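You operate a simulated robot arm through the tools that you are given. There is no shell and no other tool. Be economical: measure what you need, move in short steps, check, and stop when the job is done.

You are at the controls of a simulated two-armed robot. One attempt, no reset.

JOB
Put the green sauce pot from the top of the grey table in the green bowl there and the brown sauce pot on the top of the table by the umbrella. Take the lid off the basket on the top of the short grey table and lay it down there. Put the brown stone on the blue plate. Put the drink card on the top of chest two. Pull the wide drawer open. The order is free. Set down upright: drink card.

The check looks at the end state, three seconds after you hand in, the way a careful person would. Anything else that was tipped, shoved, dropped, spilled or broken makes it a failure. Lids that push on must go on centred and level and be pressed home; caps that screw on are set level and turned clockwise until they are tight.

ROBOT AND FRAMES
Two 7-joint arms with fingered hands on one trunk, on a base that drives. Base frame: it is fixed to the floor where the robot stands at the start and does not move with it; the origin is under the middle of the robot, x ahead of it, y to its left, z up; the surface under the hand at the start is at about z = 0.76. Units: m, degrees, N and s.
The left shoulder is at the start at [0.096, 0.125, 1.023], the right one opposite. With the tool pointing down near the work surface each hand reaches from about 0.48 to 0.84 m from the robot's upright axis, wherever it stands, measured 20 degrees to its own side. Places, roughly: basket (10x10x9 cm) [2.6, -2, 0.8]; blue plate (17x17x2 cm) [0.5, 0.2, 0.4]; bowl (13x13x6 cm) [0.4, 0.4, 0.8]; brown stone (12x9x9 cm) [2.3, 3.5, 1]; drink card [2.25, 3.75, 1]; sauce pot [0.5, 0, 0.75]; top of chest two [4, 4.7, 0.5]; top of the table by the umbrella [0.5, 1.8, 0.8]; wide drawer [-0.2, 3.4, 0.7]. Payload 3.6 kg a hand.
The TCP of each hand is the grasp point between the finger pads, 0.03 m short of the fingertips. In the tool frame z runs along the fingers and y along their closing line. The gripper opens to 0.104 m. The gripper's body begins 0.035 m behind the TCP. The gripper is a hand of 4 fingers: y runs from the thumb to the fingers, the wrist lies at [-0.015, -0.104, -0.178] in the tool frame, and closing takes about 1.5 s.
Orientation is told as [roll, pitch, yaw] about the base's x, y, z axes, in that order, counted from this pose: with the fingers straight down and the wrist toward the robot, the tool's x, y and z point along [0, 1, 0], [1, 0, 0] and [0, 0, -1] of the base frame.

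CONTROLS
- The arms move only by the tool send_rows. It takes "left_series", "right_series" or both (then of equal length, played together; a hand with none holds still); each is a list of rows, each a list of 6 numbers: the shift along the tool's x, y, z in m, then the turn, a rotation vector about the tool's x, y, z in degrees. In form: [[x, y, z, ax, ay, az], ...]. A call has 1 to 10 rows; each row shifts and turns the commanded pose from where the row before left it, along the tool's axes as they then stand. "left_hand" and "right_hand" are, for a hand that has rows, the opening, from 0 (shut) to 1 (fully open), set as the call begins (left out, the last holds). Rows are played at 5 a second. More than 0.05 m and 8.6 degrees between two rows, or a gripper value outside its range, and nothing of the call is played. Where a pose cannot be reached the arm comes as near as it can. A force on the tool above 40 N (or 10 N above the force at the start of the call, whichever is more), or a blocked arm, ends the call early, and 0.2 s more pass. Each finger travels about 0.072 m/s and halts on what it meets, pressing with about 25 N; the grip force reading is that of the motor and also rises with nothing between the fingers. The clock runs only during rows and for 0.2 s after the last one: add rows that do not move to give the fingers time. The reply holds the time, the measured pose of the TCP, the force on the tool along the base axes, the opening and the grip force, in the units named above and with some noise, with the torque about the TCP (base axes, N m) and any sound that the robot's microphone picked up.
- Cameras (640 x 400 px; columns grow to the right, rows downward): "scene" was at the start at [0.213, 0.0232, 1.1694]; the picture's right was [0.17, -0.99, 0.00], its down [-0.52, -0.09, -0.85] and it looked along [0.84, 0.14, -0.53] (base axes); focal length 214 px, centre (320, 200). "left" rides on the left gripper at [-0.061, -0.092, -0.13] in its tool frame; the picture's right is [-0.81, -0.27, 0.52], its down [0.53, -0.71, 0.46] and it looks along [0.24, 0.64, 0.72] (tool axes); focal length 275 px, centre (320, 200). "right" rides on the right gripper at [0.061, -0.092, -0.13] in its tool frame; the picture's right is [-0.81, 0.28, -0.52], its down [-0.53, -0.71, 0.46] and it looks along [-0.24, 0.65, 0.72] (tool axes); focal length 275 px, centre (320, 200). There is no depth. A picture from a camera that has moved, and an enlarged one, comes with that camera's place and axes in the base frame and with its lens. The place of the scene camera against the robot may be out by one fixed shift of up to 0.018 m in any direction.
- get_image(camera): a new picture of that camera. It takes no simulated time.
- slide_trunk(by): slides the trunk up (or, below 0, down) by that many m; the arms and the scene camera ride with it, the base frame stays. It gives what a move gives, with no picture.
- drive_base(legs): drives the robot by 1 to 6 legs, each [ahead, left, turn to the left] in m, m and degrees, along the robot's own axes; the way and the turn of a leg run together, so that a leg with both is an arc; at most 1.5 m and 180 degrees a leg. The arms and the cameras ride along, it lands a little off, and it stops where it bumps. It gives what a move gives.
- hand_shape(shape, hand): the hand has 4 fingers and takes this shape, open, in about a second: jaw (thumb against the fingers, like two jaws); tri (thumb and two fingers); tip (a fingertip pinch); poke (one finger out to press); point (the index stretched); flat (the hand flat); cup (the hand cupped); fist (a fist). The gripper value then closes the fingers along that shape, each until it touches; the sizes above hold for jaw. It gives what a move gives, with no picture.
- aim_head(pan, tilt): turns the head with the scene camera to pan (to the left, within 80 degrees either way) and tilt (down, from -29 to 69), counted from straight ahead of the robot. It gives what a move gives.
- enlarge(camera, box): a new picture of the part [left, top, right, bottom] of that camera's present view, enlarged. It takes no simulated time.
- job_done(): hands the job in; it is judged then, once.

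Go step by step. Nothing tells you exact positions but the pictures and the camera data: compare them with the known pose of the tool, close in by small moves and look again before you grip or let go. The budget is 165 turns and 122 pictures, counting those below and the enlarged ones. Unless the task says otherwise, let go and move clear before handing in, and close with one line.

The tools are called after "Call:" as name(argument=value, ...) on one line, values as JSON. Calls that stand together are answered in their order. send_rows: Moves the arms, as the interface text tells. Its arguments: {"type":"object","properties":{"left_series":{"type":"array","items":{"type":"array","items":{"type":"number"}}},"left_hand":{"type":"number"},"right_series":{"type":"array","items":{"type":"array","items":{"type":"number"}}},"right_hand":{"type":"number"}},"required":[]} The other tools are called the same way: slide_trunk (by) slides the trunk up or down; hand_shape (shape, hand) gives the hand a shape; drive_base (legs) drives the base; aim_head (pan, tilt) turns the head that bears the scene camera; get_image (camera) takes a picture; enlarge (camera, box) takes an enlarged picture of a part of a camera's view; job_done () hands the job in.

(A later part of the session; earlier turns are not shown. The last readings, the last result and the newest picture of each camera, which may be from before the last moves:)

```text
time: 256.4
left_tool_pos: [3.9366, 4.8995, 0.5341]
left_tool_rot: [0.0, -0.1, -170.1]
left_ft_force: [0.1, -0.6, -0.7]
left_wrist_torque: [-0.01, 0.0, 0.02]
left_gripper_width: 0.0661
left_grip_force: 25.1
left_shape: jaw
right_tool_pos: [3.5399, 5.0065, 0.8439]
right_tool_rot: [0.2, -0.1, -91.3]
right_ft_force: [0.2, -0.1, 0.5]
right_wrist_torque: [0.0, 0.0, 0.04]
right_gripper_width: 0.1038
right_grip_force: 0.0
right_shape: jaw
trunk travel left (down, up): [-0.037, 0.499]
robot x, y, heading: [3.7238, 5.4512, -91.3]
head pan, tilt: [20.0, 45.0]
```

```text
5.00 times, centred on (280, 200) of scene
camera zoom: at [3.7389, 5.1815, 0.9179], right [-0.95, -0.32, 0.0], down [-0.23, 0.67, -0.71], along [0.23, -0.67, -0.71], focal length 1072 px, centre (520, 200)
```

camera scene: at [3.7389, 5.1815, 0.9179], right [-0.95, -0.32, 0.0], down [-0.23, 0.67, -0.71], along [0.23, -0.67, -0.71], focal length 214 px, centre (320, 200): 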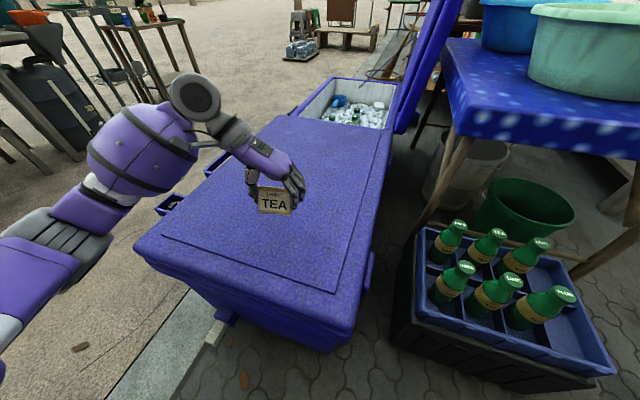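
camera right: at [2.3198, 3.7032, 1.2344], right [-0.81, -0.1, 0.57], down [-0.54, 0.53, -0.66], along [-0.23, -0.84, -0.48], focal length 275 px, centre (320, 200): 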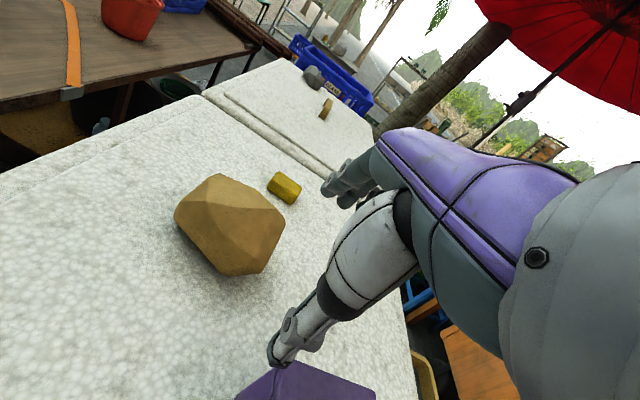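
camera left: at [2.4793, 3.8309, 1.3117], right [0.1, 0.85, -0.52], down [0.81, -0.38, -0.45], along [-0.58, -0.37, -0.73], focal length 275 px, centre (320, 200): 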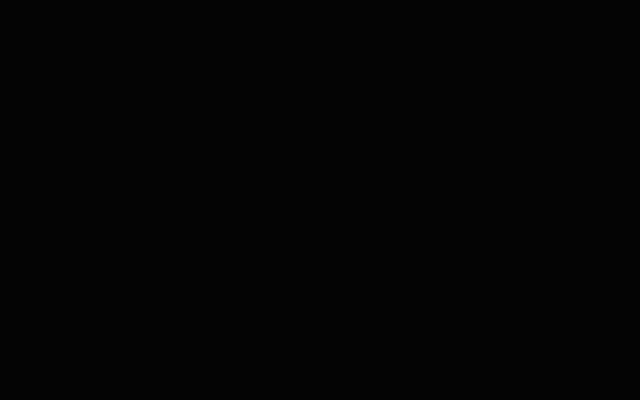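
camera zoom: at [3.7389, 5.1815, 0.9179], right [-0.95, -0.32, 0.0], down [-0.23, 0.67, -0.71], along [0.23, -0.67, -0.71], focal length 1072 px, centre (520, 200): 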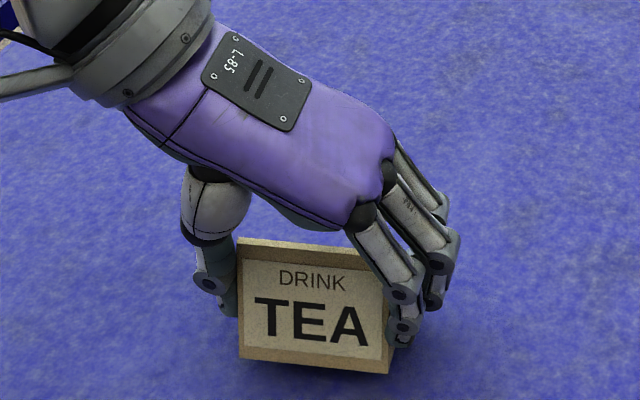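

A contact shadow is forming just below the card. I continue in 3 mm steps.

Call:
send_rows(left_series=[[0, 0, 0.003, 0, 0, 0], [0, 0, 0, 0, 0, 0]])

Call:
send_rows(left_series=[[0, 0, 0.003, 0, 0, 0], [0, 0, 0, 0, 0, 0]])

Call:
send_rows(left_series=[[0, 0, 0.003, 0, 0, 0], [0, 0, 0, 0, 0, 0]])

```text
time: 256.9
left_tool_pos: [3.9374, 4.8994, 0.5316]
left_tool_rot: [0.0, -0.1, -170.1]
left_ft_force: [-0.1, 0.4, 0.1]
left_wrist_torque: [0.01, -0.01, 0.03]
left_gripper_width: 0.0659
left_grip_force: 24.9
left_shape: jaw
right_tool_pos: [3.5403, 5.0063, 0.8429]
right_tool_rot: [0.1, -0.1, -91.4]
right_ft_force: [0.2, -0.2, 1.0]
right_wrist_torque: [-0.02, -0.02, 0.03]
right_gripper_width: 0.1038
right_grip_force: 0.0
right_shape: jaw
trunk travel left (down, up): [-0.037, 0.499]
robot x, y, heading: [3.723, 5.4493, -91.0]
head pan, tilt: [20.0, 45.0]
```

```text
time: 257.6
left_tool_pos: [3.9379, 4.8988, 0.5288]
left_tool_rot: [-0.1, -0.1, -170.1]
left_ft_force: [0.9, 0.3, -0.1]
left_wrist_torque: [-0.02, -0.01, 0.01]
left_gripper_width: 0.0661
left_grip_force: 24.8
left_shape: jaw
right_tool_pos: [3.5398, 5.0074, 0.8431]
right_tool_rot: [0.2, -0.2, -91.3]
right_ft_force: [-0.1, 0.5, 0.3]
right_wrist_torque: [0.0, 0.04, 0.0]
right_gripper_width: 0.1041
right_grip_force: 0.1
right_shape: jaw
trunk travel left (down, up): [-0.037, 0.499]
robot x, y, heading: [3.7228, 5.4518, -90.9]
head pan, tilt: [20.0, 45.0]
```

```text
time: 258.1
left_tool_pos: [3.9377, 4.899, 0.5259]
left_tool_rot: [0.0, 0.0, -170.1]
left_ft_force: [0.1, 0.7, 0.1]
left_wrist_torque: [-0.02, 0.01, 0.0]
left_gripper_width: 0.0658
left_grip_force: 24.5
left_shape: jaw
right_tool_pos: [3.5399, 5.0077, 0.8425]
right_tool_rot: [0.1, -0.1, -91.3]
right_ft_force: [-0.8, -0.5, -0.1]
right_wrist_torque: [-0.01, -0.01, -0.01]
right_gripper_width: 0.1037
right_grip_force: 0.3
right_shape: jaw
trunk travel left (down, up): [-0.037, 0.499]
robot x, y, heading: [3.7216, 5.4515, -90.9]
head pan, tilt: [20.0, 45.0]
```

Call:
send_rows(left_series=[[0, 0, 0.003, 0, 0, 0], [0, 0, 0, 0, 0, 0]])

Call:
send_rows(left_series=[[0, 0, 0.003, 0, 0, 0], [0, 0, 0, 0, 0, 0]])

Call:
send_rows(left_series=[[0, 0, 0.003, 0, 0, 0], [0, 0, 0, 0, 0, 0]])

Call:
enlarge(camera="scene", box=[220, 160, 340, 240])

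```text
time: 258.8
left_tool_pos: [3.9381, 4.8985, 0.5228]
left_tool_rot: [0.2, -0.2, -170.1]
left_ft_force: [0.6, -0.1, 9.0]
left_wrist_torque: [-0.06, -0.06, 0.03]
left_gripper_width: 0.0656
left_grip_force: 25.5
left_shape: jaw
right_tool_pos: [3.5396, 5.0068, 0.8437]
right_tool_rot: [0.2, -0.1, -91.3]
right_ft_force: [-0.2, -0.1, -0.3]
right_wrist_torque: [-0.04, 0.01, -0.01]
right_gripper_width: 0.1039
right_grip_force: 0.1
right_shape: jaw
trunk travel left (down, up): [-0.037, 0.499]
robot x, y, heading: [3.719, 5.4551, -91.2]
head pan, tilt: [20.0, 45.0]
```

```text
time: 259.4
left_tool_pos: [3.9372, 4.9, 0.5222]
left_tool_rot: [0.4, -0.3, -170.1]
left_ft_force: [0.2, -0.8, 30.7]
left_wrist_torque: [-0.12, -0.14, 0.04]
left_gripper_width: 0.0647
left_grip_force: 25.4
left_shape: jaw
right_tool_pos: [3.5398, 5.0077, 0.8449]
right_tool_rot: [0.4, -0.2, -91.3]
right_ft_force: [-0.5, -0.7, -0.3]
right_wrist_torque: [0.04, 0.0, 0.0]
right_gripper_width: 0.1039
right_grip_force: 0.1
right_shape: jaw
trunk travel left (down, up): [-0.037, 0.499]
robot x, y, heading: [3.723, 5.4461, -91.1]
head pan, tilt: [20.0, 45.0]
```

```text
time: 259.9
left_tool_pos: [3.937, 4.8984, 0.519]
left_tool_rot: [0.5, -0.2, -170.0]
left_ft_force: [-1.3, -2.3, 40.9]
left_wrist_torque: [-0.19, 0.07, 0.01]
left_gripper_width: 0.0645
left_grip_force: 25.0
left_shape: jaw
right_tool_pos: [3.5393, 5.0095, 0.8438]
right_tool_rot: [0.2, -0.2, -91.3]
right_ft_force: [-0.3, 0.1, -0.5]
right_wrist_torque: [0.01, 0.01, 0.03]
right_gripper_width: 0.104
right_grip_force: 0.1
right_shape: jaw
trunk travel left (down, up): [-0.037, 0.499]
robot x, y, heading: [3.7217, 5.4538, -91.3]
head pan, tilt: [20.0, 45.0]
```

```text
5.00 times, centred on (280, 200) of scene
camera zoom: at [3.738, 5.1837, 0.9187], right [-0.95, -0.32, 0.0], down [-0.23, 0.67, -0.71], along [0.23, -0.67, -0.71], focal length 1072 px, centre (520, 200)
```

zoom: 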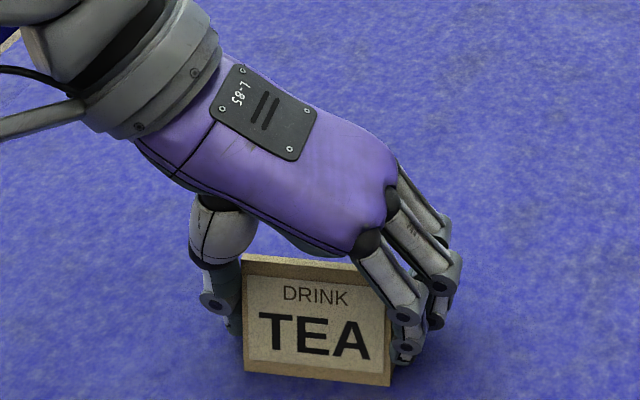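

Contact is made and the card stands level on the lid. I ease up 5 mm, open the hand and rise.

Call:
send_rows(left_series=[[0, 0, -0.005, 0, 0, 0], [0, 0, 0, 0, 0, 0]])

Call:
send_rows(left_series=[[0, 0, 0, 0, 0, 0], [0, 0, 0, 0, 0, 0], [0, 0, 0, 0, 0, 0], [0, 0, 0, 0, 0, 0], [0, 0, 0, 0, 0, 0]], left_hand=1)

Call:
send_rows(left_series=[[0, 0, -0.015, 0, 0, 0], [0, 0, -0.035, 0, 0, 0], [0, 0, -0.045, 0, 0, 0], [0, 0, -0.045, 0, 0, 0], [0, 0, -0.045, 0, 0, 0], [0, 0, -0.045, 0, 0, 0], [0, 0, -0.045, 0, 0, 0], [0, 0, -0.045, 0, 0, 0], [0, 0, 0, 0, 0, 0]])

Call:
enlarge(camera="scene", box=[200, 140, 360, 260])

```text
time: 260.6
left_tool_pos: [3.9377, 4.9011, 0.5191]
left_tool_rot: [0.0, 0.0, -170.1]
left_ft_force: [-0.4, -5.5, 16.1]
left_wrist_torque: [-0.22, 0.13, 0.12]
left_gripper_width: 0.0649
left_grip_force: 24.7
left_shape: jaw
right_tool_pos: [3.5407, 5.0066, 0.8448]
right_tool_rot: [0.2, -0.1, -91.4]
right_ft_force: [0.4, 0.2, 0.6]
right_wrist_torque: [0.02, 0.01, 0.02]
right_gripper_width: 0.1037
right_grip_force: 0.1
right_shape: jaw
trunk travel left (down, up): [-0.037, 0.499]
robot x, y, heading: [3.7224, 5.452, -90.9]
head pan, tilt: [20.0, 45.0]
```

```text
time: 261.8
left_tool_pos: [3.9373, 4.9007, 0.52]
left_tool_rot: [0.0, -0.1, -170.1]
left_ft_force: [-0.2, -0.5, -0.6]
left_wrist_torque: [-0.03, 0.03, 0.01]
left_gripper_width: 0.1037
left_grip_force: 0.0
left_shape: jaw
right_tool_pos: [3.5397, 5.0061, 0.8434]
right_tool_rot: [0.3, -0.1, -91.4]
right_ft_force: [-0.3, 0.2, -0.1]
right_wrist_torque: [0.0, -0.01, -0.01]
right_gripper_width: 0.1037
right_grip_force: 0.0
right_shape: jaw
trunk travel left (down, up): [-0.037, 0.499]
robot x, y, heading: [3.7242, 5.454, -91.0]
head pan, tilt: [20.0, 45.0]
```

```text
time: 263.8
left_tool_pos: [3.9384, 4.9033, 0.8402]
left_tool_rot: [0.0, -0.1, -170.1]
left_ft_force: [-0.1, 0.3, -0.5]
left_wrist_torque: [0.0, 0.02, -0.04]
left_gripper_width: 0.1036
left_grip_force: 0.1
left_shape: jaw
right_tool_pos: [3.5408, 5.0069, 0.8439]
right_tool_rot: [0.2, -0.1, -91.3]
right_ft_force: [0.2, -0.6, 0.3]
right_wrist_torque: [-0.01, 0.0, 0.01]
right_gripper_width: 0.104
right_grip_force: 0.1
right_shape: jaw
trunk travel left (down, up): [-0.037, 0.499]
robot x, y, heading: [3.7215, 5.453, -91.2]
head pan, tilt: [20.0, 45.0]
```

```text
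3.33 times, centred on (280, 200) of scene
camera zoom: at [3.7389, 5.1815, 0.9179], right [-0.95, -0.32, 0.0], down [-0.23, 0.67, -0.71], along [0.23, -0.67, -0.71], focal length 715 px, centre (453, 200)
```

zoom: 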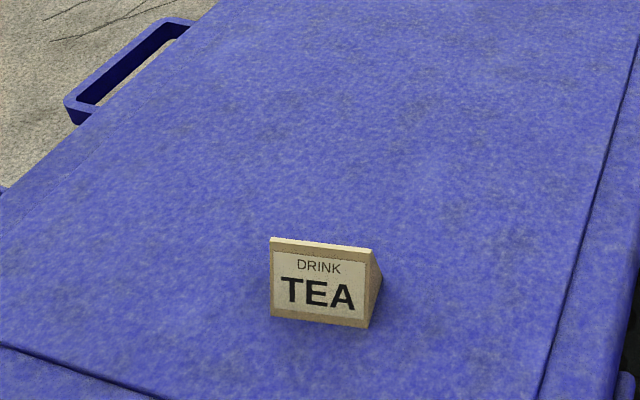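

The card stands upright on chest two. I refold the left arm, raise the trunk, and drive around to the cooler's west side for the stone.

Call:
send_rows(left_series=[[0, 0, 0, 0, 0, -8], [0, 0, 0, 0, 0, -8], [0, 0, 0, 0, 0, -8], [0, 0, 0, 0, 0, -8], [0, 0, 0, 0, 0, -8], [0, 0, 0, 0, 0, -8], [0, 0, 0, 0, 0, -8], [0, 0, 0, 0, 0, -8], [0, 0, 0, 0, 0, -8], [0, 0, 0, 0, 0, -7]])

Call:
slide_trunk(by=0.25)

Call:
drive_base(legs=[[0, -1.2, 0], [0, -1.2, 0], [0, 0, 91], [0, -1.0, 0], [0, -0.8, 0]])

Call:
aim_head(pan=0, tilt=30)

Call:
get_image(camera="scene")

```text
time: 265.9
left_tool_pos: [3.9372, 4.9018, 0.8407]
left_tool_rot: [0.0, 0.0, -90.9]
left_ft_force: [-0.8, 0.6, -0.4]
left_wrist_torque: [-0.03, -0.02, -0.01]
left_gripper_width: 0.1036
left_grip_force: 0.0
left_shape: jaw
right_tool_pos: [3.5404, 5.0063, 0.8441]
right_tool_rot: [0.2, -0.2, -91.3]
right_ft_force: [0.4, -0.9, 0.1]
right_wrist_torque: [0.02, 0.02, 0.0]
right_gripper_width: 0.1036
right_grip_force: 0.0
right_shape: jaw
trunk travel left (down, up): [-0.037, 0.499]
robot x, y, heading: [3.722, 5.4531, -90.9]
head pan, tilt: [20.0, 45.0]
```

```text
time: 268.5
left_tool_pos: [3.9388, 4.8997, 1.0902]
left_tool_rot: [0.0, 0.0, -91.1]
left_ft_force: [-0.2, 0.8, -0.2]
left_wrist_torque: [-0.03, -0.01, 0.01]
left_gripper_width: 0.1039
left_grip_force: 0.1
left_shape: jaw
right_tool_pos: [3.5405, 5.0065, 1.0937]
right_tool_rot: [0.2, 0.1, -91.2]
right_ft_force: [0.3, 0.8, -0.1]
right_wrist_torque: [0.0, -0.01, 0.03]
right_gripper_width: 0.1035
right_grip_force: 0.1
right_shape: jaw
trunk travel left (down, up): [-0.287, 0.249]
robot x, y, heading: [3.7167, 5.4546, -91.1]
head pan, tilt: [20.0, 45.0]
```

```text
time: 309.5
left_tool_pos: [1.7565, 3.8971, 1.0887]
left_tool_rot: [-0.1, 0.0, -3.4]
left_ft_force: [-0.3, -0.1, -0.1]
left_wrist_torque: [0.01, 0.0, 0.01]
left_gripper_width: 0.1038
left_grip_force: 0.1
left_shape: jaw
right_tool_pos: [1.6336, 3.5043, 1.0938]
right_tool_rot: [0.2, -0.1, -3.6]
right_ft_force: [-0.1, 0.2, -0.1]
right_wrist_torque: [0.03, 0.03, -0.01]
right_gripper_width: 0.1036
right_grip_force: 0.0
right_shape: jaw
trunk travel left (down, up): [-0.287, 0.249]
robot x, y, heading: [1.1935, 3.7023, -3.6]
head pan, tilt: [20.0, 45.0]
```

```text
time: 310.3
left_tool_pos: [1.7556, 3.8979, 1.0907]
left_tool_rot: [-0.1, 0.0, -3.4]
left_ft_force: [-0.3, -0.2, -0.2]
left_wrist_torque: [0.01, 0.0, -0.01]
left_gripper_width: 0.1038
left_grip_force: 0.1
left_shape: jaw
right_tool_pos: [1.6343, 3.5034, 1.0925]
right_tool_rot: [0.1, 0.0, -3.6]
right_ft_force: [0.0, 0.1, 0.1]
right_wrist_torque: [0.0, -0.02, -0.01]
right_gripper_width: 0.1038
right_grip_force: 0.2
right_shape: jaw
trunk travel left (down, up): [-0.287, 0.249]
robot x, y, heading: [1.1955, 3.7034, -3.5]
head pan, tilt: [0.0, 30.0]
```

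```text
26 pictures are left
camera scene: at [1.401, 3.6997, 1.2089], right [-0.06, -1.0, 0.0], down [-0.5, 0.03, -0.87], along [0.86, -0.05, -0.5], focal length 214 px, centre (320, 200)
```

scene: 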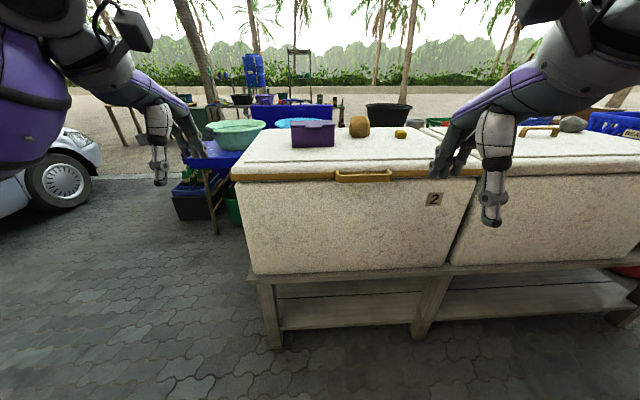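

The stone is at about [2.32, 3.474]. I turn the right hand to a handshake-like pose (closing sideways, fingers pitched forward) before approaching.

Call:
send_rows(right_series=[[0, 0, 0, 0, 0, -8], [0, 0, 0, 0, 0, -8], [0, 0, 0, 0, 0, -8], [0, 0, 0, 0, 0, -8], [0, 0, 0, 0, 0, -8], [0, 0, 0, 0, 0, -8], [0, 0, 0, 0, 0, -8], [0, 0, 0, 0, 0, -8], [0, 0, 0, 0, 0, -8], [0, 0, 0, 0, 0, -8]], right_hand=1)

Call:
send_rows(right_series=[[0, 0, 0, 0, -8, 0], [0, 0, 0, 0, -8, 0], [0, 0, 0, 0, -8, 0], [0, 0, 0, 0, -8, 0], [0, 0, 0, 0, -8, 0], [0, 0, 0, 0, -8, 0], [0, 0, 0, 0, -8, 0], [0, 0, 0, 0, 0, 0]])

```text
time: 312.5
left_tool_pos: [1.756, 3.8973, 1.0892]
left_tool_rot: [-0.2, 0.0, -3.4]
left_ft_force: [0.3, -0.2, 0.0]
left_wrist_torque: [-0.01, 0.0, 0.03]
left_gripper_width: 0.1034
left_grip_force: 0.1
left_shape: jaw
right_tool_pos: [1.6327, 3.5038, 1.0932]
right_tool_rot: [0.0, -0.2, 76.5]
right_ft_force: [0.5, 0.1, -0.1]
right_wrist_torque: [-0.01, -0.03, -0.02]
right_gripper_width: 0.1037
right_grip_force: 0.1
right_shape: jaw
trunk travel left (down, up): [-0.287, 0.249]
robot x, y, heading: [1.1991, 3.705, -3.3]
head pan, tilt: [0.0, 30.0]
```

```text
time: 314.3
left_tool_pos: [1.7558, 3.8976, 1.0904]
left_tool_rot: [0.0, 0.1, -3.4]
left_ft_force: [1.0, -0.2, -0.5]
left_wrist_torque: [-0.01, -0.03, -0.02]
left_gripper_width: 0.1041
left_grip_force: 0.0
left_shape: jaw
right_tool_pos: [1.6349, 3.504, 1.0939]
right_tool_rot: [-56.0, -0.2, 76.4]
right_ft_force: [0.2, -1.1, -0.6]
right_wrist_torque: [-0.02, 0.03, 0.02]
right_gripper_width: 0.104
right_grip_force: 0.0
right_shape: jaw
trunk travel left (down, up): [-0.287, 0.249]
robot x, y, heading: [1.1967, 3.7059, -3.3]
head pan, tilt: [0.0, 30.0]
```

The pose is reached. I raise the left hand out of the way, then drive up to the cooler with a 10° heading so the fingers point straight at the stone.

Call:
send_rows(left_series=[[0, -0.03, -0.035, 0, 0, 0], [0, -0.03, -0.035, 0, 0, 0], [0, -0.03, -0.035, 0, 0, 0], [0, -0.03, -0.02, 0, 0, 0], [0, 0, 0, 0, 0, 0]], right_series=[[0, 0, 0, 0, 0, 0], [0, 0, 0, 0, 0, 0], [0, 0, 0, 0, 0, 0], [0, 0, 0, 0, 0, 0], [0, 0, 0, 0, 0, 0]])

Call:
drive_base(legs=[[0, 0, 13.3], [0.38, -0.209, 0]])

Call:
get_image(camera="right")

Call:
get_image(camera="scene")

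```text
time: 315.5
left_tool_pos: [1.637, 3.904, 1.2141]
left_tool_rot: [-0.1, 0.0, -3.4]
left_ft_force: [-0.4, -0.4, 0.0]
left_wrist_torque: [-0.01, 0.02, -0.01]
left_gripper_width: 0.104
left_grip_force: 0.1
left_shape: jaw
right_tool_pos: [1.6357, 3.504, 1.0921]
right_tool_rot: [-56.0, -0.2, 76.4]
right_ft_force: [0.4, 0.6, -0.1]
right_wrist_torque: [-0.02, 0.02, -0.01]
right_gripper_width: 0.1036
right_grip_force: 0.0
right_shape: jaw
trunk travel left (down, up): [-0.287, 0.249]
robot x, y, heading: [1.1905, 3.7041, -3.3]
head pan, tilt: [0.0, 30.0]
```

```text
time: 319.0
left_tool_pos: [1.9794, 3.861, 1.2145]
left_tool_rot: [-0.1, 0.1, 9.9]
left_ft_force: [-0.3, -0.1, -0.1]
left_wrist_torque: [0.03, 0.02, 0.04]
left_gripper_width: 0.1037
left_grip_force: 0.0
left_shape: jaw
right_tool_pos: [2.071, 3.4713, 1.0925]
right_tool_rot: [-56.0, -0.2, 89.7]
right_ft_force: [-0.8, 0.0, -0.7]
right_wrist_torque: [0.03, 0.0, 0.0]
right_gripper_width: 0.1038
right_grip_force: 0.0
right_shape: jaw
trunk travel left (down, up): [-0.287, 0.249]
robot x, y, heading: [1.5962, 3.5665, 10.1]
head pan, tilt: [0.0, 30.0]
```

```text
25 pictures are left
camera right: at [1.9285, 3.3794, 1.1139], right [0.03, 0.27, 0.96], down [0.67, -0.72, 0.18], along [0.74, 0.64, -0.2], focal length 275 px, centre (320, 200)
```

right: 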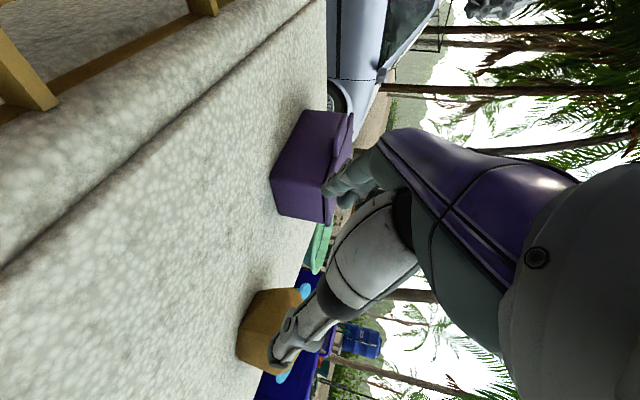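

```text
24 pictures are left
camera scene: at [1.7994, 3.6078, 1.2089], right [0.17, -0.98, 0.0], down [-0.49, -0.09, -0.87], along [0.85, 0.15, -0.5], focal length 214 px, centre (320, 200)
```

scene: 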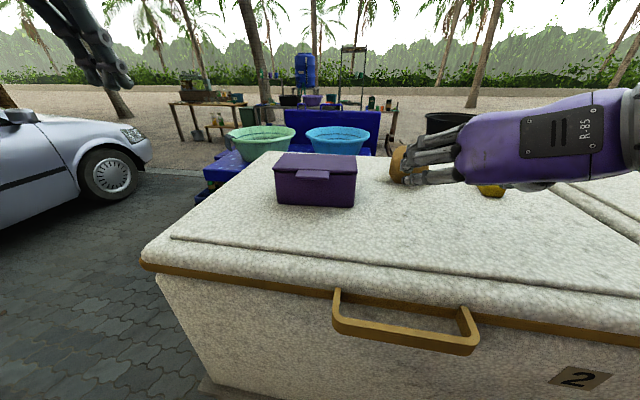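

The stone is dead ahead of the hand (same y within 1 mm). I move level toward it, then look before the final slanted approach.

Call:
send_rows(right_series=[[-0.0226, 0, 0.0336, 0, 0, 0], [-0.0226, 0, 0.0336, 0, 0, 0], [-0.0226, 0, 0.0336, 0, 0, 0], [-0.0226, 0, 0.0336, 0, 0, 0], [0, 0, 0.02, 0, 0, 0], [0, 0, 0, 0, 0, 0], [0, 0, 0, 0, 0, 0]])

Call:
get_image(camera="right")

Call:
enlarge(camera="scene", box=[330, 110, 490, 220])

```text
time: 320.6
left_tool_pos: [1.9796, 3.86, 1.2135]
left_tool_rot: [-0.1, 0.0, 10.0]
left_ft_force: [0.3, -0.5, 0.4]
left_wrist_torque: [0.01, 0.0, 0.0]
left_gripper_width: 0.1036
left_grip_force: 0.1
left_shape: jaw
right_tool_pos: [2.2494, 3.472, 1.081]
right_tool_rot: [-56.0, -0.2, 89.6]
right_ft_force: [0.0, -0.2, 0.2]
right_wrist_torque: [-0.02, 0.0, -0.01]
right_gripper_width: 0.1041
right_grip_force: 0.1
right_shape: jaw
trunk travel left (down, up): [-0.287, 0.249]
robot x, y, heading: [1.6004, 3.5616, 10.0]
head pan, tilt: [0.0, 30.0]
```

```text
23 pictures are left
camera right: at [2.1073, 3.3801, 1.0999], right [0.03, 0.27, 0.96], down [0.67, -0.72, 0.19], along [0.74, 0.64, -0.2], focal length 275 px, centre (320, 200)
```

right: 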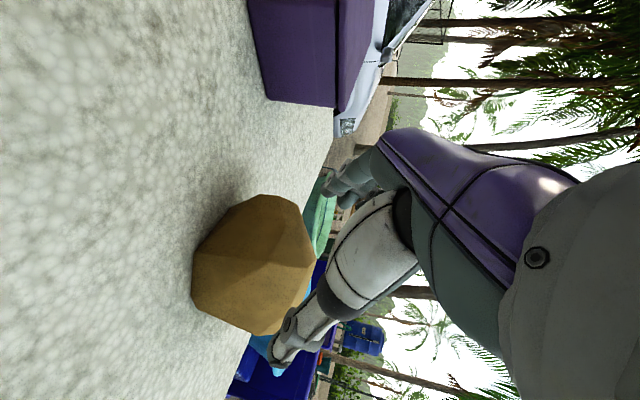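

```text
3.64 times, centred on (410, 165) of scene
camera zoom: at [1.799, 3.6079, 1.2089], right [0.17, -0.98, 0.0], down [-0.49, -0.09, -0.87], along [0.85, 0.15, -0.5], focal length 780 px, centre (-7, 327)
```

zoom: 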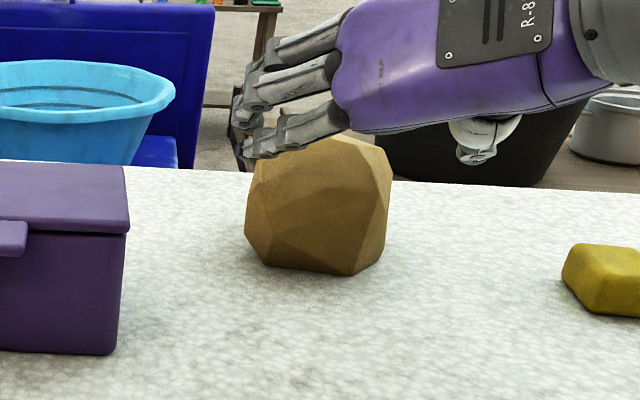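

The stone's widest part is about 9.5 cm, nearly my full opening, but it is narrower higher up. I centre by +5 mm and slide in along the slant, watching the force.

Call:
send_rows(right_series=[[0, 0.005, 0.015, 0, 0, 0], [0, 0, 0.02, 0, 0, 0], [0, 0, 0.02, 0, 0, 0], [0, 0, 0.02, 0, 0, 0], [0, 0, 0, 0, 0, 0]], right_hand=1)

Call:
enlarge(camera="scene", box=[330, 110, 490, 220])

```text
time: 321.8
left_tool_pos: [1.9789, 3.8605, 1.2147]
left_tool_rot: [-0.1, 0.0, 10.0]
left_ft_force: [-0.2, 0.0, 0.7]
left_wrist_torque: [0.02, -0.01, 0.03]
left_gripper_width: 0.1037
left_grip_force: 0.1
left_shape: jaw
right_tool_pos: [2.3107, 3.4767, 1.0412]
right_tool_rot: [-56.2, -0.3, 89.8]
right_ft_force: [-4.2, 2.1, 6.5]
right_wrist_torque: [0.26, 0.16, 0.09]
right_gripper_width: 0.1036
right_grip_force: 0.1
right_shape: jaw
trunk travel left (down, up): [-0.287, 0.249]
robot x, y, heading: [1.5981, 3.5598, 10.0]
head pan, tilt: [0.0, 30.0]
```

```text
3.64 times, centred on (410, 165) of scene
camera zoom: at [1.7979, 3.6084, 1.2091], right [0.17, -0.98, 0.0], down [-0.49, -0.09, -0.87], along [0.85, 0.15, -0.5], focal length 780 px, centre (-7, 327)
```

zoom: 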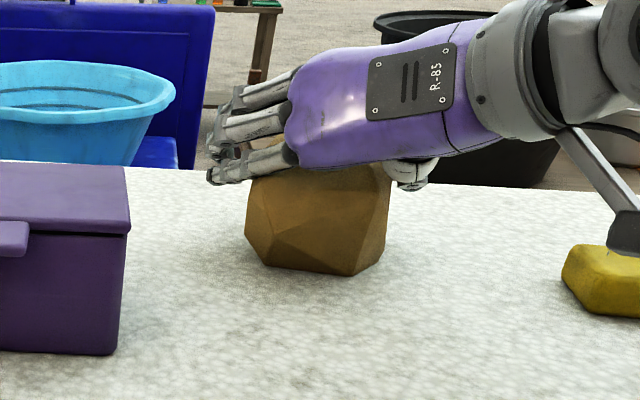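

There is light palm contact on the stone's top edge. I back off slightly, lower 8 mm and close.

Call:
send_rows(right_series=[[0.006, 0, -0.006, 0, 0, 0], [0.007, 0, 0, 0, 0, 0], [0, 0, 0, 0, 0, 0]])

Call:
send_rows(right_series=[[0, 0, 0, 0, 0, 0], [0, 0, 0, 0, 0, 0], [0, 0, 0, 0, 0, 0], [0, 0, 0, 0, 0, 0], [0, 0, 0, 0, 0, 0]], right_hand=0.5)

Call:
enlarge(camera="scene", box=[330, 110, 490, 220])

```text
time: 322.6
left_tool_pos: [1.9795, 3.8612, 1.2139]
left_tool_rot: [-0.1, -0.2, 10.0]
left_ft_force: [-0.2, -0.6, -0.2]
left_wrist_torque: [-0.01, 0.04, -0.03]
left_gripper_width: 0.1036
left_grip_force: 0.0
left_shape: jaw
right_tool_pos: [2.299, 3.4769, 1.0351]
right_tool_rot: [-56.3, -0.3, 89.7]
right_ft_force: [5.3, 6.3, 15.6]
right_wrist_torque: [0.6, 0.37, -0.34]
right_gripper_width: 0.1038
right_grip_force: 0.1
right_shape: jaw
trunk travel left (down, up): [-0.287, 0.249]
robot x, y, heading: [1.5953, 3.566, 9.7]
head pan, tilt: [0.0, 30.0]
```

```text
time: 323.8
left_tool_pos: [1.9791, 3.8606, 1.214]
left_tool_rot: [-0.2, 0.0, 9.9]
left_ft_force: [-0.3, 0.8, -0.5]
left_wrist_torque: [-0.02, 0.01, -0.01]
left_gripper_width: 0.1038
left_grip_force: 0.1
left_shape: jaw
right_tool_pos: [2.2973, 3.4773, 1.033]
right_tool_rot: [-56.1, -0.3, 89.6]
right_ft_force: [0.2, 4.8, 13.8]
right_wrist_torque: [0.31, 0.32, -0.36]
right_gripper_width: 0.077
right_grip_force: 24.5
right_shape: jaw
trunk travel left (down, up): [-0.287, 0.249]
robot x, y, heading: [1.5965, 3.5648, 10.2]
head pan, tilt: [0.0, 30.0]
```

```text
3.64 times, centred on (410, 165) of scene
camera zoom: at [1.7978, 3.6086, 1.2091], right [0.17, -0.98, 0.0], down [-0.49, -0.09, -0.87], along [0.85, 0.15, -0.5], focal length 780 px, centre (-7, 327)
```

zoom: 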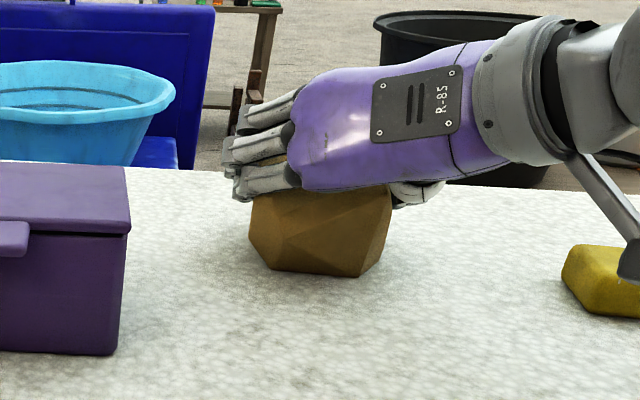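

The stone is gripped at 77 mm. I lift slowly straight up and check.

Call:
send_rows(right_series=[[-0.0083, 0, -0.0056, 0, 0, 0], [-0.0166, 0, -0.0112, 0, 0, 0], [-0.0249, 0, -0.0168, 0, 0, 0], [-0.0249, 0, -0.0168, 0, 0, 0], [-0.0249, 0, -0.0168, 0, 0, 0], [0, 0, 0, 0, 0, 0]])

Call:
get_image(camera="scene")

```text
time: 325.2
left_tool_pos: [1.9813, 3.8607, 1.2138]
left_tool_rot: [0.0, -0.2, 9.9]
left_ft_force: [-1.0, -1.1, 0.0]
left_wrist_torque: [0.03, 0.0, -0.01]
left_gripper_width: 0.1038
left_grip_force: 0.0
left_shape: jaw
right_tool_pos: [2.2996, 3.4746, 1.1529]
right_tool_rot: [-56.0, -0.1, 89.7]
right_ft_force: [-0.1, -0.2, -10.3]
right_wrist_torque: [0.03, 0.11, -0.02]
right_gripper_width: 0.0765
right_grip_force: 25.7
right_shape: jaw
trunk travel left (down, up): [-0.287, 0.249]
robot x, y, heading: [1.5981, 3.5601, 9.8]
head pan, tilt: [0.0, 30.0]
```

```text
19 pictures are left
camera scene: at [1.8003, 3.6077, 1.2087], right [0.17, -0.98, 0.0], down [-0.49, -0.09, -0.87], along [0.85, 0.15, -0.5], focal length 214 px, centre (320, 200)
```

scene: 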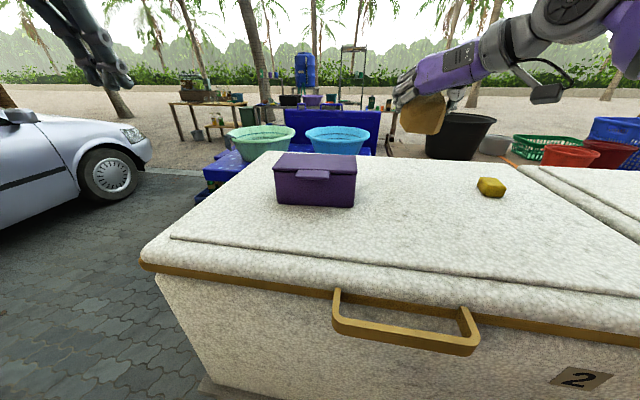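

The stone is held securely. I pull the arm in, back off and return by the known northern passage toward the grey table.

Call:
send_rows(right_series=[[0.0168, 0, -0.0249, 0, 0, 0], [0.0168, 0, -0.0249, 0, 0, 0], [0.0168, 0, -0.0249, 0, 0, 0], [0.0168, 0, -0.0249, 0, 0, 0], [0.0168, 0, -0.0249, 0, 0, 0], [0, 0, 0, 0, 0, 0]])

Call:
drive_base(legs=[[-0.42, 0, 0], [0, 0, -9.8], [0, 1.35, 0], [-1.4, 0, 0], [-1.3, 0, 0]])

```text
time: 326.6
left_tool_pos: [1.9809, 3.8594, 1.2136]
left_tool_rot: [0.0, 0.0, 10.0]
left_ft_force: [0.6, 0.0, 1.1]
left_wrist_torque: [-0.01, -0.03, 0.03]
left_gripper_width: 0.1038
left_grip_force: 0.0
left_shape: jaw
right_tool_pos: [2.1508, 3.476, 1.1525]
right_tool_rot: [-55.8, -0.3, 89.6]
right_ft_force: [-0.5, 0.6, -10.4]
right_wrist_torque: [0.01, 0.11, 0.01]
right_gripper_width: 0.0764
right_grip_force: 25.1
right_shape: jaw
trunk travel left (down, up): [-0.287, 0.249]
robot x, y, heading: [1.5957, 3.5623, 10.1]
head pan, tilt: [0.0, 30.0]
```

```text
time: 353.7
left_tool_pos: [-1.0479, 5.0041, 1.2142]
left_tool_rot: [-0.1, 0.0, 1.5]
left_ft_force: [0.8, 0.5, -0.3]
left_wrist_torque: [0.01, 0.02, 0.0]
left_gripper_width: 0.1036
left_grip_force: 0.1
left_shape: jaw
right_tool_pos: [-0.9365, 4.5998, 1.1528]
right_tool_rot: [-56.0, -0.2, 81.1]
right_ft_force: [0.6, -0.2, -10.9]
right_wrist_torque: [0.09, 0.14, -0.01]
right_gripper_width: 0.0764
right_grip_force: 25.0
right_shape: jaw
trunk travel left (down, up): [-0.287, 0.249]
robot x, y, heading: [-1.4738, 4.7675, 1.3]
head pan, tilt: [0.0, 30.0]
```

Call:
drive_base(legs=[[-0.12, 0, -1.3], [0, -1.2, 0], [0, -1.2, 0]])

Call:
drive_base(legs=[[0, -1.2, 0], [0, -0.75, 0]])

```text
time: 375.5
left_tool_pos: [-1.1011, 2.6185, 1.2142]
left_tool_rot: [-0.1, 0.0, 1.4]
left_ft_force: [0.3, -0.2, 0.2]
left_wrist_torque: [-0.02, 0.02, -0.03]
left_gripper_width: 0.1038
left_grip_force: 0.1
left_shape: jaw
right_tool_pos: [-0.9915, 2.2142, 1.1527]
right_tool_rot: [-55.9, -0.2, 81.2]
right_ft_force: [0.5, 1.3, -9.5]
right_wrist_torque: [0.02, 0.13, 0.02]
right_gripper_width: 0.0762
right_grip_force: 25.3
right_shape: jaw
trunk travel left (down, up): [-0.287, 0.249]
robot x, y, heading: [-1.528, 2.3821, 1.7]
head pan, tilt: [0.0, 30.0]
```

```text
time: 390.2
left_tool_pos: [-1.0854, 0.9581, 1.2131]
left_tool_rot: [0.0, -0.1, -0.5]
left_ft_force: [-0.5, 0.1, 0.7]
left_wrist_torque: [-0.04, 0.01, -0.02]
left_gripper_width: 0.1035
left_grip_force: 0.1
left_shape: jaw
right_tool_pos: [-0.9873, 0.5508, 1.1501]
right_tool_rot: [-55.3, 0.0, 79.1]
right_ft_force: [-0.1, 0.0, -9.7]
right_wrist_torque: [0.04, 0.09, -0.01]
right_gripper_width: 0.0765
right_grip_force: 25.4
right_shape: jaw
trunk travel left (down, up): [-0.287, 0.249]
robot x, y, heading: [-1.5142, 0.7384, -0.6]
head pan, tilt: [0.0, 30.0]
stopped in leg 2: the robot was blocked; the commanded pose is now the measured one
```

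Something blocks here again. I look down to the right to see what it is.

Call:
aim_head(pan=-55, tilt=40)

Call:
get_image(camera="scene")

```text
time: 391.5
left_tool_pos: [-1.0861, 0.9583, 1.2134]
left_tool_rot: [0.0, 0.0, -0.5]
left_ft_force: [-0.3, -0.2, 0.3]
left_wrist_torque: [0.01, 0.02, -0.01]
left_gripper_width: 0.1039
left_grip_force: 0.1
left_shape: jaw
right_tool_pos: [-0.9874, 0.5493, 1.151]
right_tool_rot: [-55.6, -0.1, 79.0]
right_ft_force: [-0.4, -0.3, -9.1]
right_wrist_torque: [0.0, 0.08, -0.01]
right_gripper_width: 0.0766
right_grip_force: 24.2
right_shape: jaw
trunk travel left (down, up): [-0.287, 0.249]
robot x, y, heading: [-1.5158, 0.7372, -0.5]
head pan, tilt: [-55.0, 40.0]
```

```text
18 pictures are left
camera scene: at [-1.3529, 0.6738, 1.1934], right [-0.82, -0.57, 0.0], down [-0.37, 0.53, -0.77], along [0.43, -0.63, -0.64], focal length 214 px, centre (320, 200)
```

scene: 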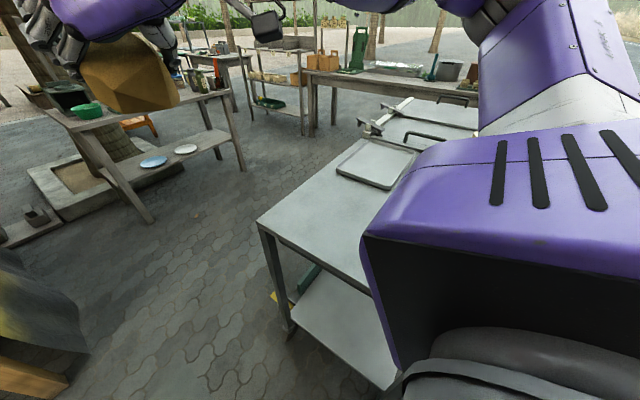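

A metal worktable stands behind the start area (its corner at about [-1.02, 0.48]). I go around it: east first, then down in front of the grey table.

Call:
drive_base(legs=[[0, 0.1, 0.5], [0.97, 0, 0], [0, -0.5, 0]])

Call:
aim_head(pan=-5, tilt=40)

Call:
get_image(camera="scene")

```text
time: 402.2
left_tool_pos: [-0.126, 0.5451, 1.2142]
left_tool_rot: [0.1, 0.0, -0.1]
left_ft_force: [-0.3, -0.1, -0.5]
left_wrist_torque: [-0.04, 0.05, 0.02]
left_gripper_width: 0.1036
left_grip_force: 0.1
left_shape: jaw
right_tool_pos: [-0.0254, 0.1387, 1.151]
right_tool_rot: [-55.6, 0.0, 79.6]
right_ft_force: [-0.3, -0.6, -9.9]
right_wrist_torque: [0.03, 0.1, -0.01]
right_gripper_width: 0.0759
right_grip_force: 24.6
right_shape: jaw
trunk travel left (down, up): [-0.287, 0.249]
robot x, y, heading: [-0.558, 0.3192, 0.1]
head pan, tilt: [-55.0, 40.0]
```

```text
time: 403.4
left_tool_pos: [-0.125, 0.546, 1.2133]
left_tool_rot: [0.0, 0.0, -0.1]
left_ft_force: [0.2, -1.1, -0.5]
left_wrist_torque: [0.0, -0.02, -0.02]
left_gripper_width: 0.1036
left_grip_force: 0.1
left_shape: jaw
right_tool_pos: [-0.0236, 0.1388, 1.1512]
right_tool_rot: [-55.6, -0.1, 79.6]
right_ft_force: [-0.4, 0.3, -10.7]
right_wrist_torque: [0.04, 0.1, 0.01]
right_gripper_width: 0.0765
right_grip_force: 25.1
right_shape: jaw
trunk travel left (down, up): [-0.287, 0.249]
robot x, y, heading: [-0.5539, 0.3182, -0.1]
head pan, tilt: [-5.0, 40.0]
```

```text
17 pictures are left
camera scene: at [-0.3555, 0.3211, 1.1934], right [-0.09, -1.0, 0.0], down [-0.64, 0.06, -0.77], along [0.76, -0.07, -0.64], focal length 214 px, centre (320, 200)
```

scene: 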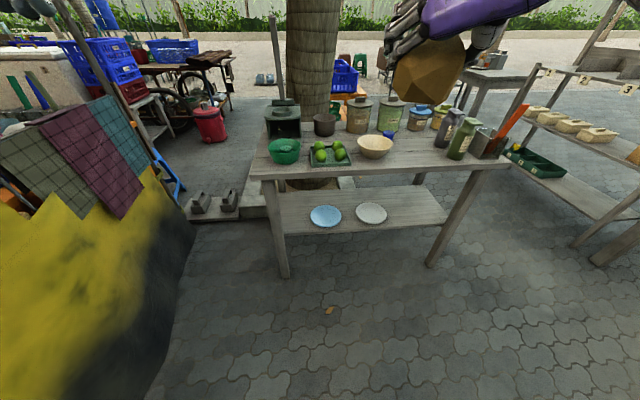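

The blue plate triangulates to about [0.451, 0.212, 0.408]. I keep the grip orientation and lower the trunk and arm here, in the open, before sliding in under the tabletop.

Call:
slide_trunk(by=-0.27)

Call:
send_rows(right_series=[[-0.0134, 0, 0.0199, 0, 0, 0], [-0.0134, 0, 0.0199, 0, 0, 0], [0.0332, 0, 0.0224, 0, 0, 0], [0.0332, 0, 0.0224, 0, 0, 0], [0.0332, 0, 0.0224, 0, 0, 0], [0.0332, 0, 0.0224, 0, 0, 0], [0.0332, 0, 0.0224, 0, 0, 0], [0.0332, 0, 0.0224, 0, 0, 0], [0.0332, 0, 0.0224, 0, 0, 0], [0.0332, 0, 0.0224, 0, 0, 0]], left_series=[[0, -0.01, -0.04, 0, 0, 0], [0, -0.01, -0.04, 0, 0, 0], [0, 0, -0.03, 0, 0, 0], [0, 0, 0, 0, 0, 0], [0, 0, 0, 0, 0, 0], [0, 0, 0, 0, 0, 0], [0, 0, 0, 0, 0, 0], [0, 0, 0, 0, 0, 0], [0, 0, 0, 0, 0, 0], [0, 0, 0, 0, 0, 0]])

```text
time: 406.1
left_tool_pos: [-0.0654, 0.5465, 0.9043]
left_tool_rot: [0.0, 6.7, -0.1]
left_ft_force: [-0.7, -0.4, 0.0]
left_wrist_torque: [-0.01, -0.04, 0.03]
left_gripper_width: 0.1037
left_grip_force: 0.0
left_shape: jaw
right_tool_pos: [-0.0246, 0.139, 0.8799]
right_tool_rot: [-55.6, -0.2, 79.6]
right_ft_force: [0.9, 0.9, -10.0]
right_wrist_torque: [0.04, 0.08, 0.01]
right_gripper_width: 0.0761
right_grip_force: 25.0
right_shape: jaw
trunk travel left (down, up): [-0.017, 0.519]
robot x, y, heading: [-0.556, 0.323, 0.1]
head pan, tilt: [-5.0, 40.0]
```

```text
time: 408.3
left_tool_pos: [-0.0336, 0.5439, 0.9238]
left_tool_rot: [-0.1, 6.6, -0.2]
left_ft_force: [-0.1, -0.5, 0.4]
left_wrist_torque: [-0.04, 0.0, 0.04]
left_gripper_width: 0.1038
left_grip_force: 0.0
left_shape: jaw
left hand out of reach, approached as far as the arm can: row 1, 2, 3
right_tool_pos: [0.0186, 0.1295, 0.5626]
right_tool_rot: [-55.7, -0.2, 79.5]
right_ft_force: [0.9, -0.7, -9.7]
right_wrist_torque: [0.05, 0.11, 0.01]
right_gripper_width: 0.0764
right_grip_force: 25.2
right_shape: jaw
trunk travel left (down, up): [-0.017, 0.519]
robot x, y, heading: [-0.5533, 0.3199, 0.1]
head pan, tilt: [-5.0, 40.0]
```

The arm lowers fine. I lower a bit more, line up sideways with the plate, and drive most of the way in before checking.

Call:
send_rows(right_series=[[0.0207, 0, 0.014, 0, 0, 0], [0.0166, 0, 0.0112, 0, 0, 0], [0, 0, 0, 0, 0, 0]])

Call:
drive_base(legs=[[0, 0.085, 0], [0.25, 0, 0]])

Call:
aim_head(pan=-8, tilt=30)

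Call:
get_image(camera="scene")

Call:
get_image(camera="right")

```text
time: 409.1
left_tool_pos: [-0.0324, 0.5437, 0.9241]
left_tool_rot: [-0.1, 6.6, -0.3]
left_ft_force: [0.2, 0.1, 0.1]
left_wrist_torque: [0.02, 0.0, 0.02]
left_gripper_width: 0.1038
left_grip_force: 0.2
left_shape: jaw
right_tool_pos: [0.0194, 0.1289, 0.5162]
right_tool_rot: [-55.6, -0.1, 79.7]
right_ft_force: [0.0, -0.1, -10.1]
right_wrist_torque: [0.04, 0.15, 0.0]
right_gripper_width: 0.0759
right_grip_force: 24.7
right_shape: jaw
trunk travel left (down, up): [-0.017, 0.519]
robot x, y, heading: [-0.5547, 0.3186, 0.1]
head pan, tilt: [-5.0, 40.0]
```

```text
time: 411.9
left_tool_pos: [0.2121, 0.6325, 0.9242]
left_tool_rot: [-0.2, 6.6, 0.1]
left_ft_force: [0.3, -0.3, -0.2]
left_wrist_torque: [-0.01, 0.01, 0.02]
left_gripper_width: 0.104
left_grip_force: 0.0
left_shape: jaw
right_tool_pos: [0.2675, 0.2187, 0.5166]
right_tool_rot: [-55.6, -0.1, 79.9]
right_ft_force: [0.8, -0.1, -10.6]
right_wrist_torque: [0.05, 0.09, 0.02]
right_gripper_width: 0.0761
right_grip_force: 24.9
right_shape: jaw
trunk travel left (down, up): [-0.017, 0.519]
robot x, y, heading: [-0.308, 0.4056, 0.1]
head pan, tilt: [-5.0, 40.0]
```

```text
time: 412.7
left_tool_pos: [0.2127, 0.632, 0.9241]
left_tool_rot: [-0.1, 6.6, 0.2]
left_ft_force: [0.2, -0.5, 0.2]
left_wrist_torque: [-0.06, 0.0, 0.02]
left_gripper_width: 0.1039
left_grip_force: 0.1
left_shape: jaw
right_tool_pos: [0.2674, 0.2175, 0.5158]
right_tool_rot: [-55.5, 0.0, 80.0]
right_ft_force: [-0.5, -0.2, -9.9]
right_wrist_torque: [0.06, 0.12, 0.01]
right_gripper_width: 0.0763
right_grip_force: 24.4
right_shape: jaw
trunk travel left (down, up): [-0.017, 0.519]
robot x, y, heading: [-0.3106, 0.4016, 0.6]
head pan, tilt: [-8.0, 30.0]
```

```text
16 pictures are left
camera scene: at [-0.0186, 0.4034, 0.9253], right [-0.13, -0.99, 0.0], down [-0.5, 0.07, -0.87], along [0.86, -0.12, -0.5], focal length 214 px, centre (320, 200)
```

scene: 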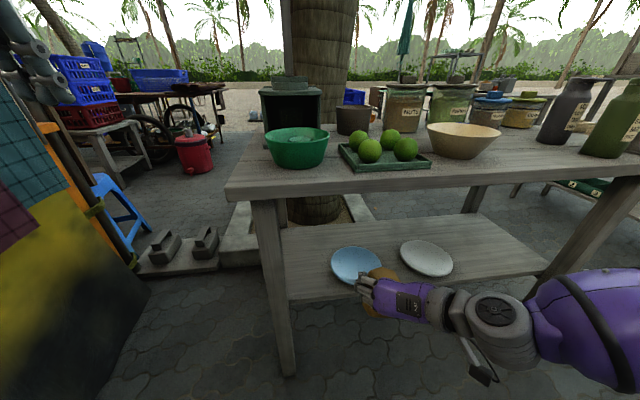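

```text
15 pictures are left
camera right: at [0.1118, 0.1538, 0.5378], right [0.08, 0.26, 0.96], down [0.54, -0.82, 0.18], along [0.84, 0.51, -0.21], focal length 275 px, centre (320, 200)
```

right: 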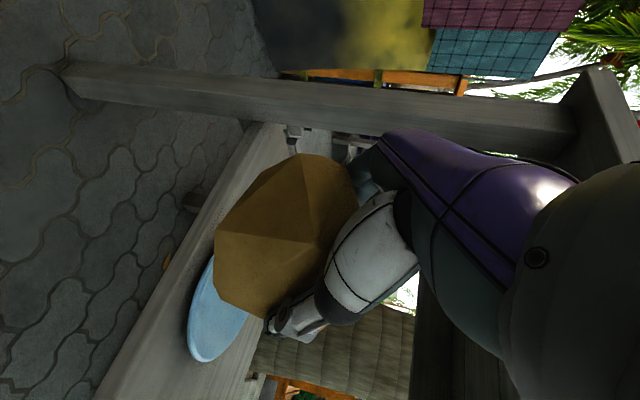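

The plate is confirmed at about [0.448, 0.216] and the stone is lined up. I drive the last 16 cm in.

Call:
drive_base(legs=[[0.163, 0, -0.5]])

Call:
get_image(camera="scene")

```text
time: 414.1
left_tool_pos: [0.3781, 0.6285, 0.924]
left_tool_rot: [0.0, 6.6, -0.5]
left_ft_force: [0.1, 0.0, 0.8]
left_wrist_torque: [0.0, 0.0, 0.01]
left_gripper_width: 0.1037
left_grip_force: 0.0
left_shape: jaw
right_tool_pos: [0.4286, 0.2146, 0.5161]
right_tool_rot: [-55.4, -0.1, 79.4]
right_ft_force: [0.4, 0.5, -10.5]
right_wrist_torque: [0.01, 0.11, 0.02]
right_gripper_width: 0.0761
right_grip_force: 24.6
right_shape: jaw
trunk travel left (down, up): [-0.017, 0.519]
robot x, y, heading: [-0.1428, 0.4077, -0.2]
head pan, tilt: [-8.0, 30.0]
```

```text
14 pictures are left
camera scene: at [0.1452, 0.4009, 0.9253], right [-0.14, -0.99, 0.0], down [-0.5, 0.07, -0.87], along [0.86, -0.12, -0.5], focal length 214 px, centre (320, 200)
```

scene: 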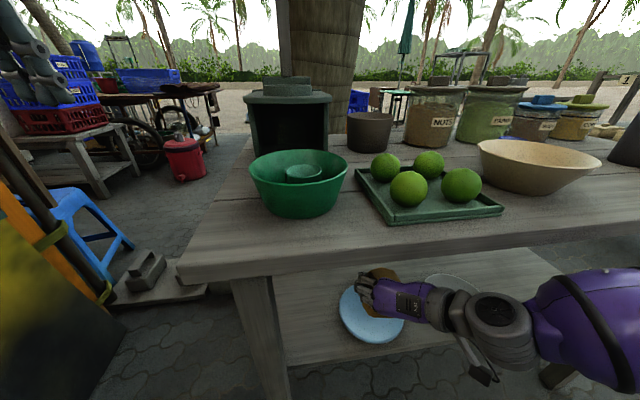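

The stone is over the plate. I lower in steps until its weight comes off.

Call:
send_rows(right_series=[[0.0124, 0.005, 0.0084, 0, 0, 0], [0.0124, 0, 0.0084, 0, 0, 0], [0, 0, 0, 0, 0, 0]])

Call:
send_rows(right_series=[[0.0041, 0, 0.0028, 0, 0, 0], [0, 0, 0, 0, 0, 0]])

Call:
send_rows(right_series=[[0.0041, 0, 0.0028, 0, 0, 0], [0, 0, 0, 0, 0, 0]])

Call:
send_rows(right_series=[[0.0041, 0, 0.0028, 0, 0, 0], [0, 0, 0, 0, 0, 0]])

```text
time: 414.9
left_tool_pos: [0.3781, 0.6277, 0.9248]
left_tool_rot: [0.0, 6.6, -0.4]
left_ft_force: [-0.4, -0.4, 0.2]
left_wrist_torque: [0.0, 0.01, 0.01]
left_gripper_width: 0.104
left_grip_force: 0.1
left_shape: jaw
right_tool_pos: [0.4288, 0.2188, 0.4829]
right_tool_rot: [-55.5, -0.1, 79.4]
right_ft_force: [-0.2, 0.9, -10.7]
right_wrist_torque: [0.07, 0.12, -0.01]
right_gripper_width: 0.0761
right_grip_force: 24.8
right_shape: jaw
trunk travel left (down, up): [-0.017, 0.519]
robot x, y, heading: [-0.146, 0.4075, -0.1]
head pan, tilt: [-8.0, 30.0]
```

```text
time: 415.5
left_tool_pos: [0.3788, 0.6284, 0.9248]
left_tool_rot: [-0.1, 6.6, -0.4]
left_ft_force: [-0.3, 0.2, -0.4]
left_wrist_torque: [0.01, 0.0, 0.03]
left_gripper_width: 0.1038
left_grip_force: 0.1
left_shape: jaw
right_tool_pos: [0.4304, 0.2191, 0.4792]
right_tool_rot: [-55.5, -0.1, 79.4]
right_ft_force: [0.4, -0.1, -10.4]
right_wrist_torque: [0.05, 0.07, 0.0]
right_gripper_width: 0.0761
right_grip_force: 25.5
right_shape: jaw
trunk travel left (down, up): [-0.017, 0.519]
robot x, y, heading: [-0.1467, 0.4086, -0.2]
head pan, tilt: [-8.0, 30.0]
```

```text
time: 416.1
left_tool_pos: [0.379, 0.6283, 0.9245]
left_tool_rot: [-0.1, 6.5, -0.4]
left_ft_force: [0.4, 0.5, 0.0]
left_wrist_torque: [0.02, -0.01, 0.02]
left_gripper_width: 0.1038
left_grip_force: 0.1
left_shape: jaw
right_tool_pos: [0.4294, 0.2201, 0.4752]
right_tool_rot: [-55.5, -0.1, 79.3]
right_ft_force: [0.3, 0.4, -10.9]
right_wrist_torque: [0.06, 0.13, 0.01]
right_gripper_width: 0.0762
right_grip_force: 25.1
right_shape: jaw
trunk travel left (down, up): [-0.017, 0.519]
robot x, y, heading: [-0.1444, 0.4057, 0.0]
head pan, tilt: [-8.0, 30.0]
```

```text
time: 416.7
left_tool_pos: [0.378, 0.6282, 0.9247]
left_tool_rot: [-0.1, 6.6, -0.4]
left_ft_force: [0.1, 0.0, -0.6]
left_wrist_torque: [-0.03, -0.01, 0.03]
left_gripper_width: 0.1038
left_grip_force: 0.1
left_shape: jaw
right_tool_pos: [0.4296, 0.221, 0.4704]
right_tool_rot: [-55.4, -0.1, 79.4]
right_ft_force: [-0.2, 0.1, -10.0]
right_wrist_torque: [0.02, 0.12, 0.02]
right_gripper_width: 0.076
right_grip_force: 24.8
right_shape: jaw
trunk travel left (down, up): [-0.017, 0.519]
robot x, y, heading: [-0.152, 0.4063, -0.3]
head pan, tilt: [-8.0, 30.0]
```

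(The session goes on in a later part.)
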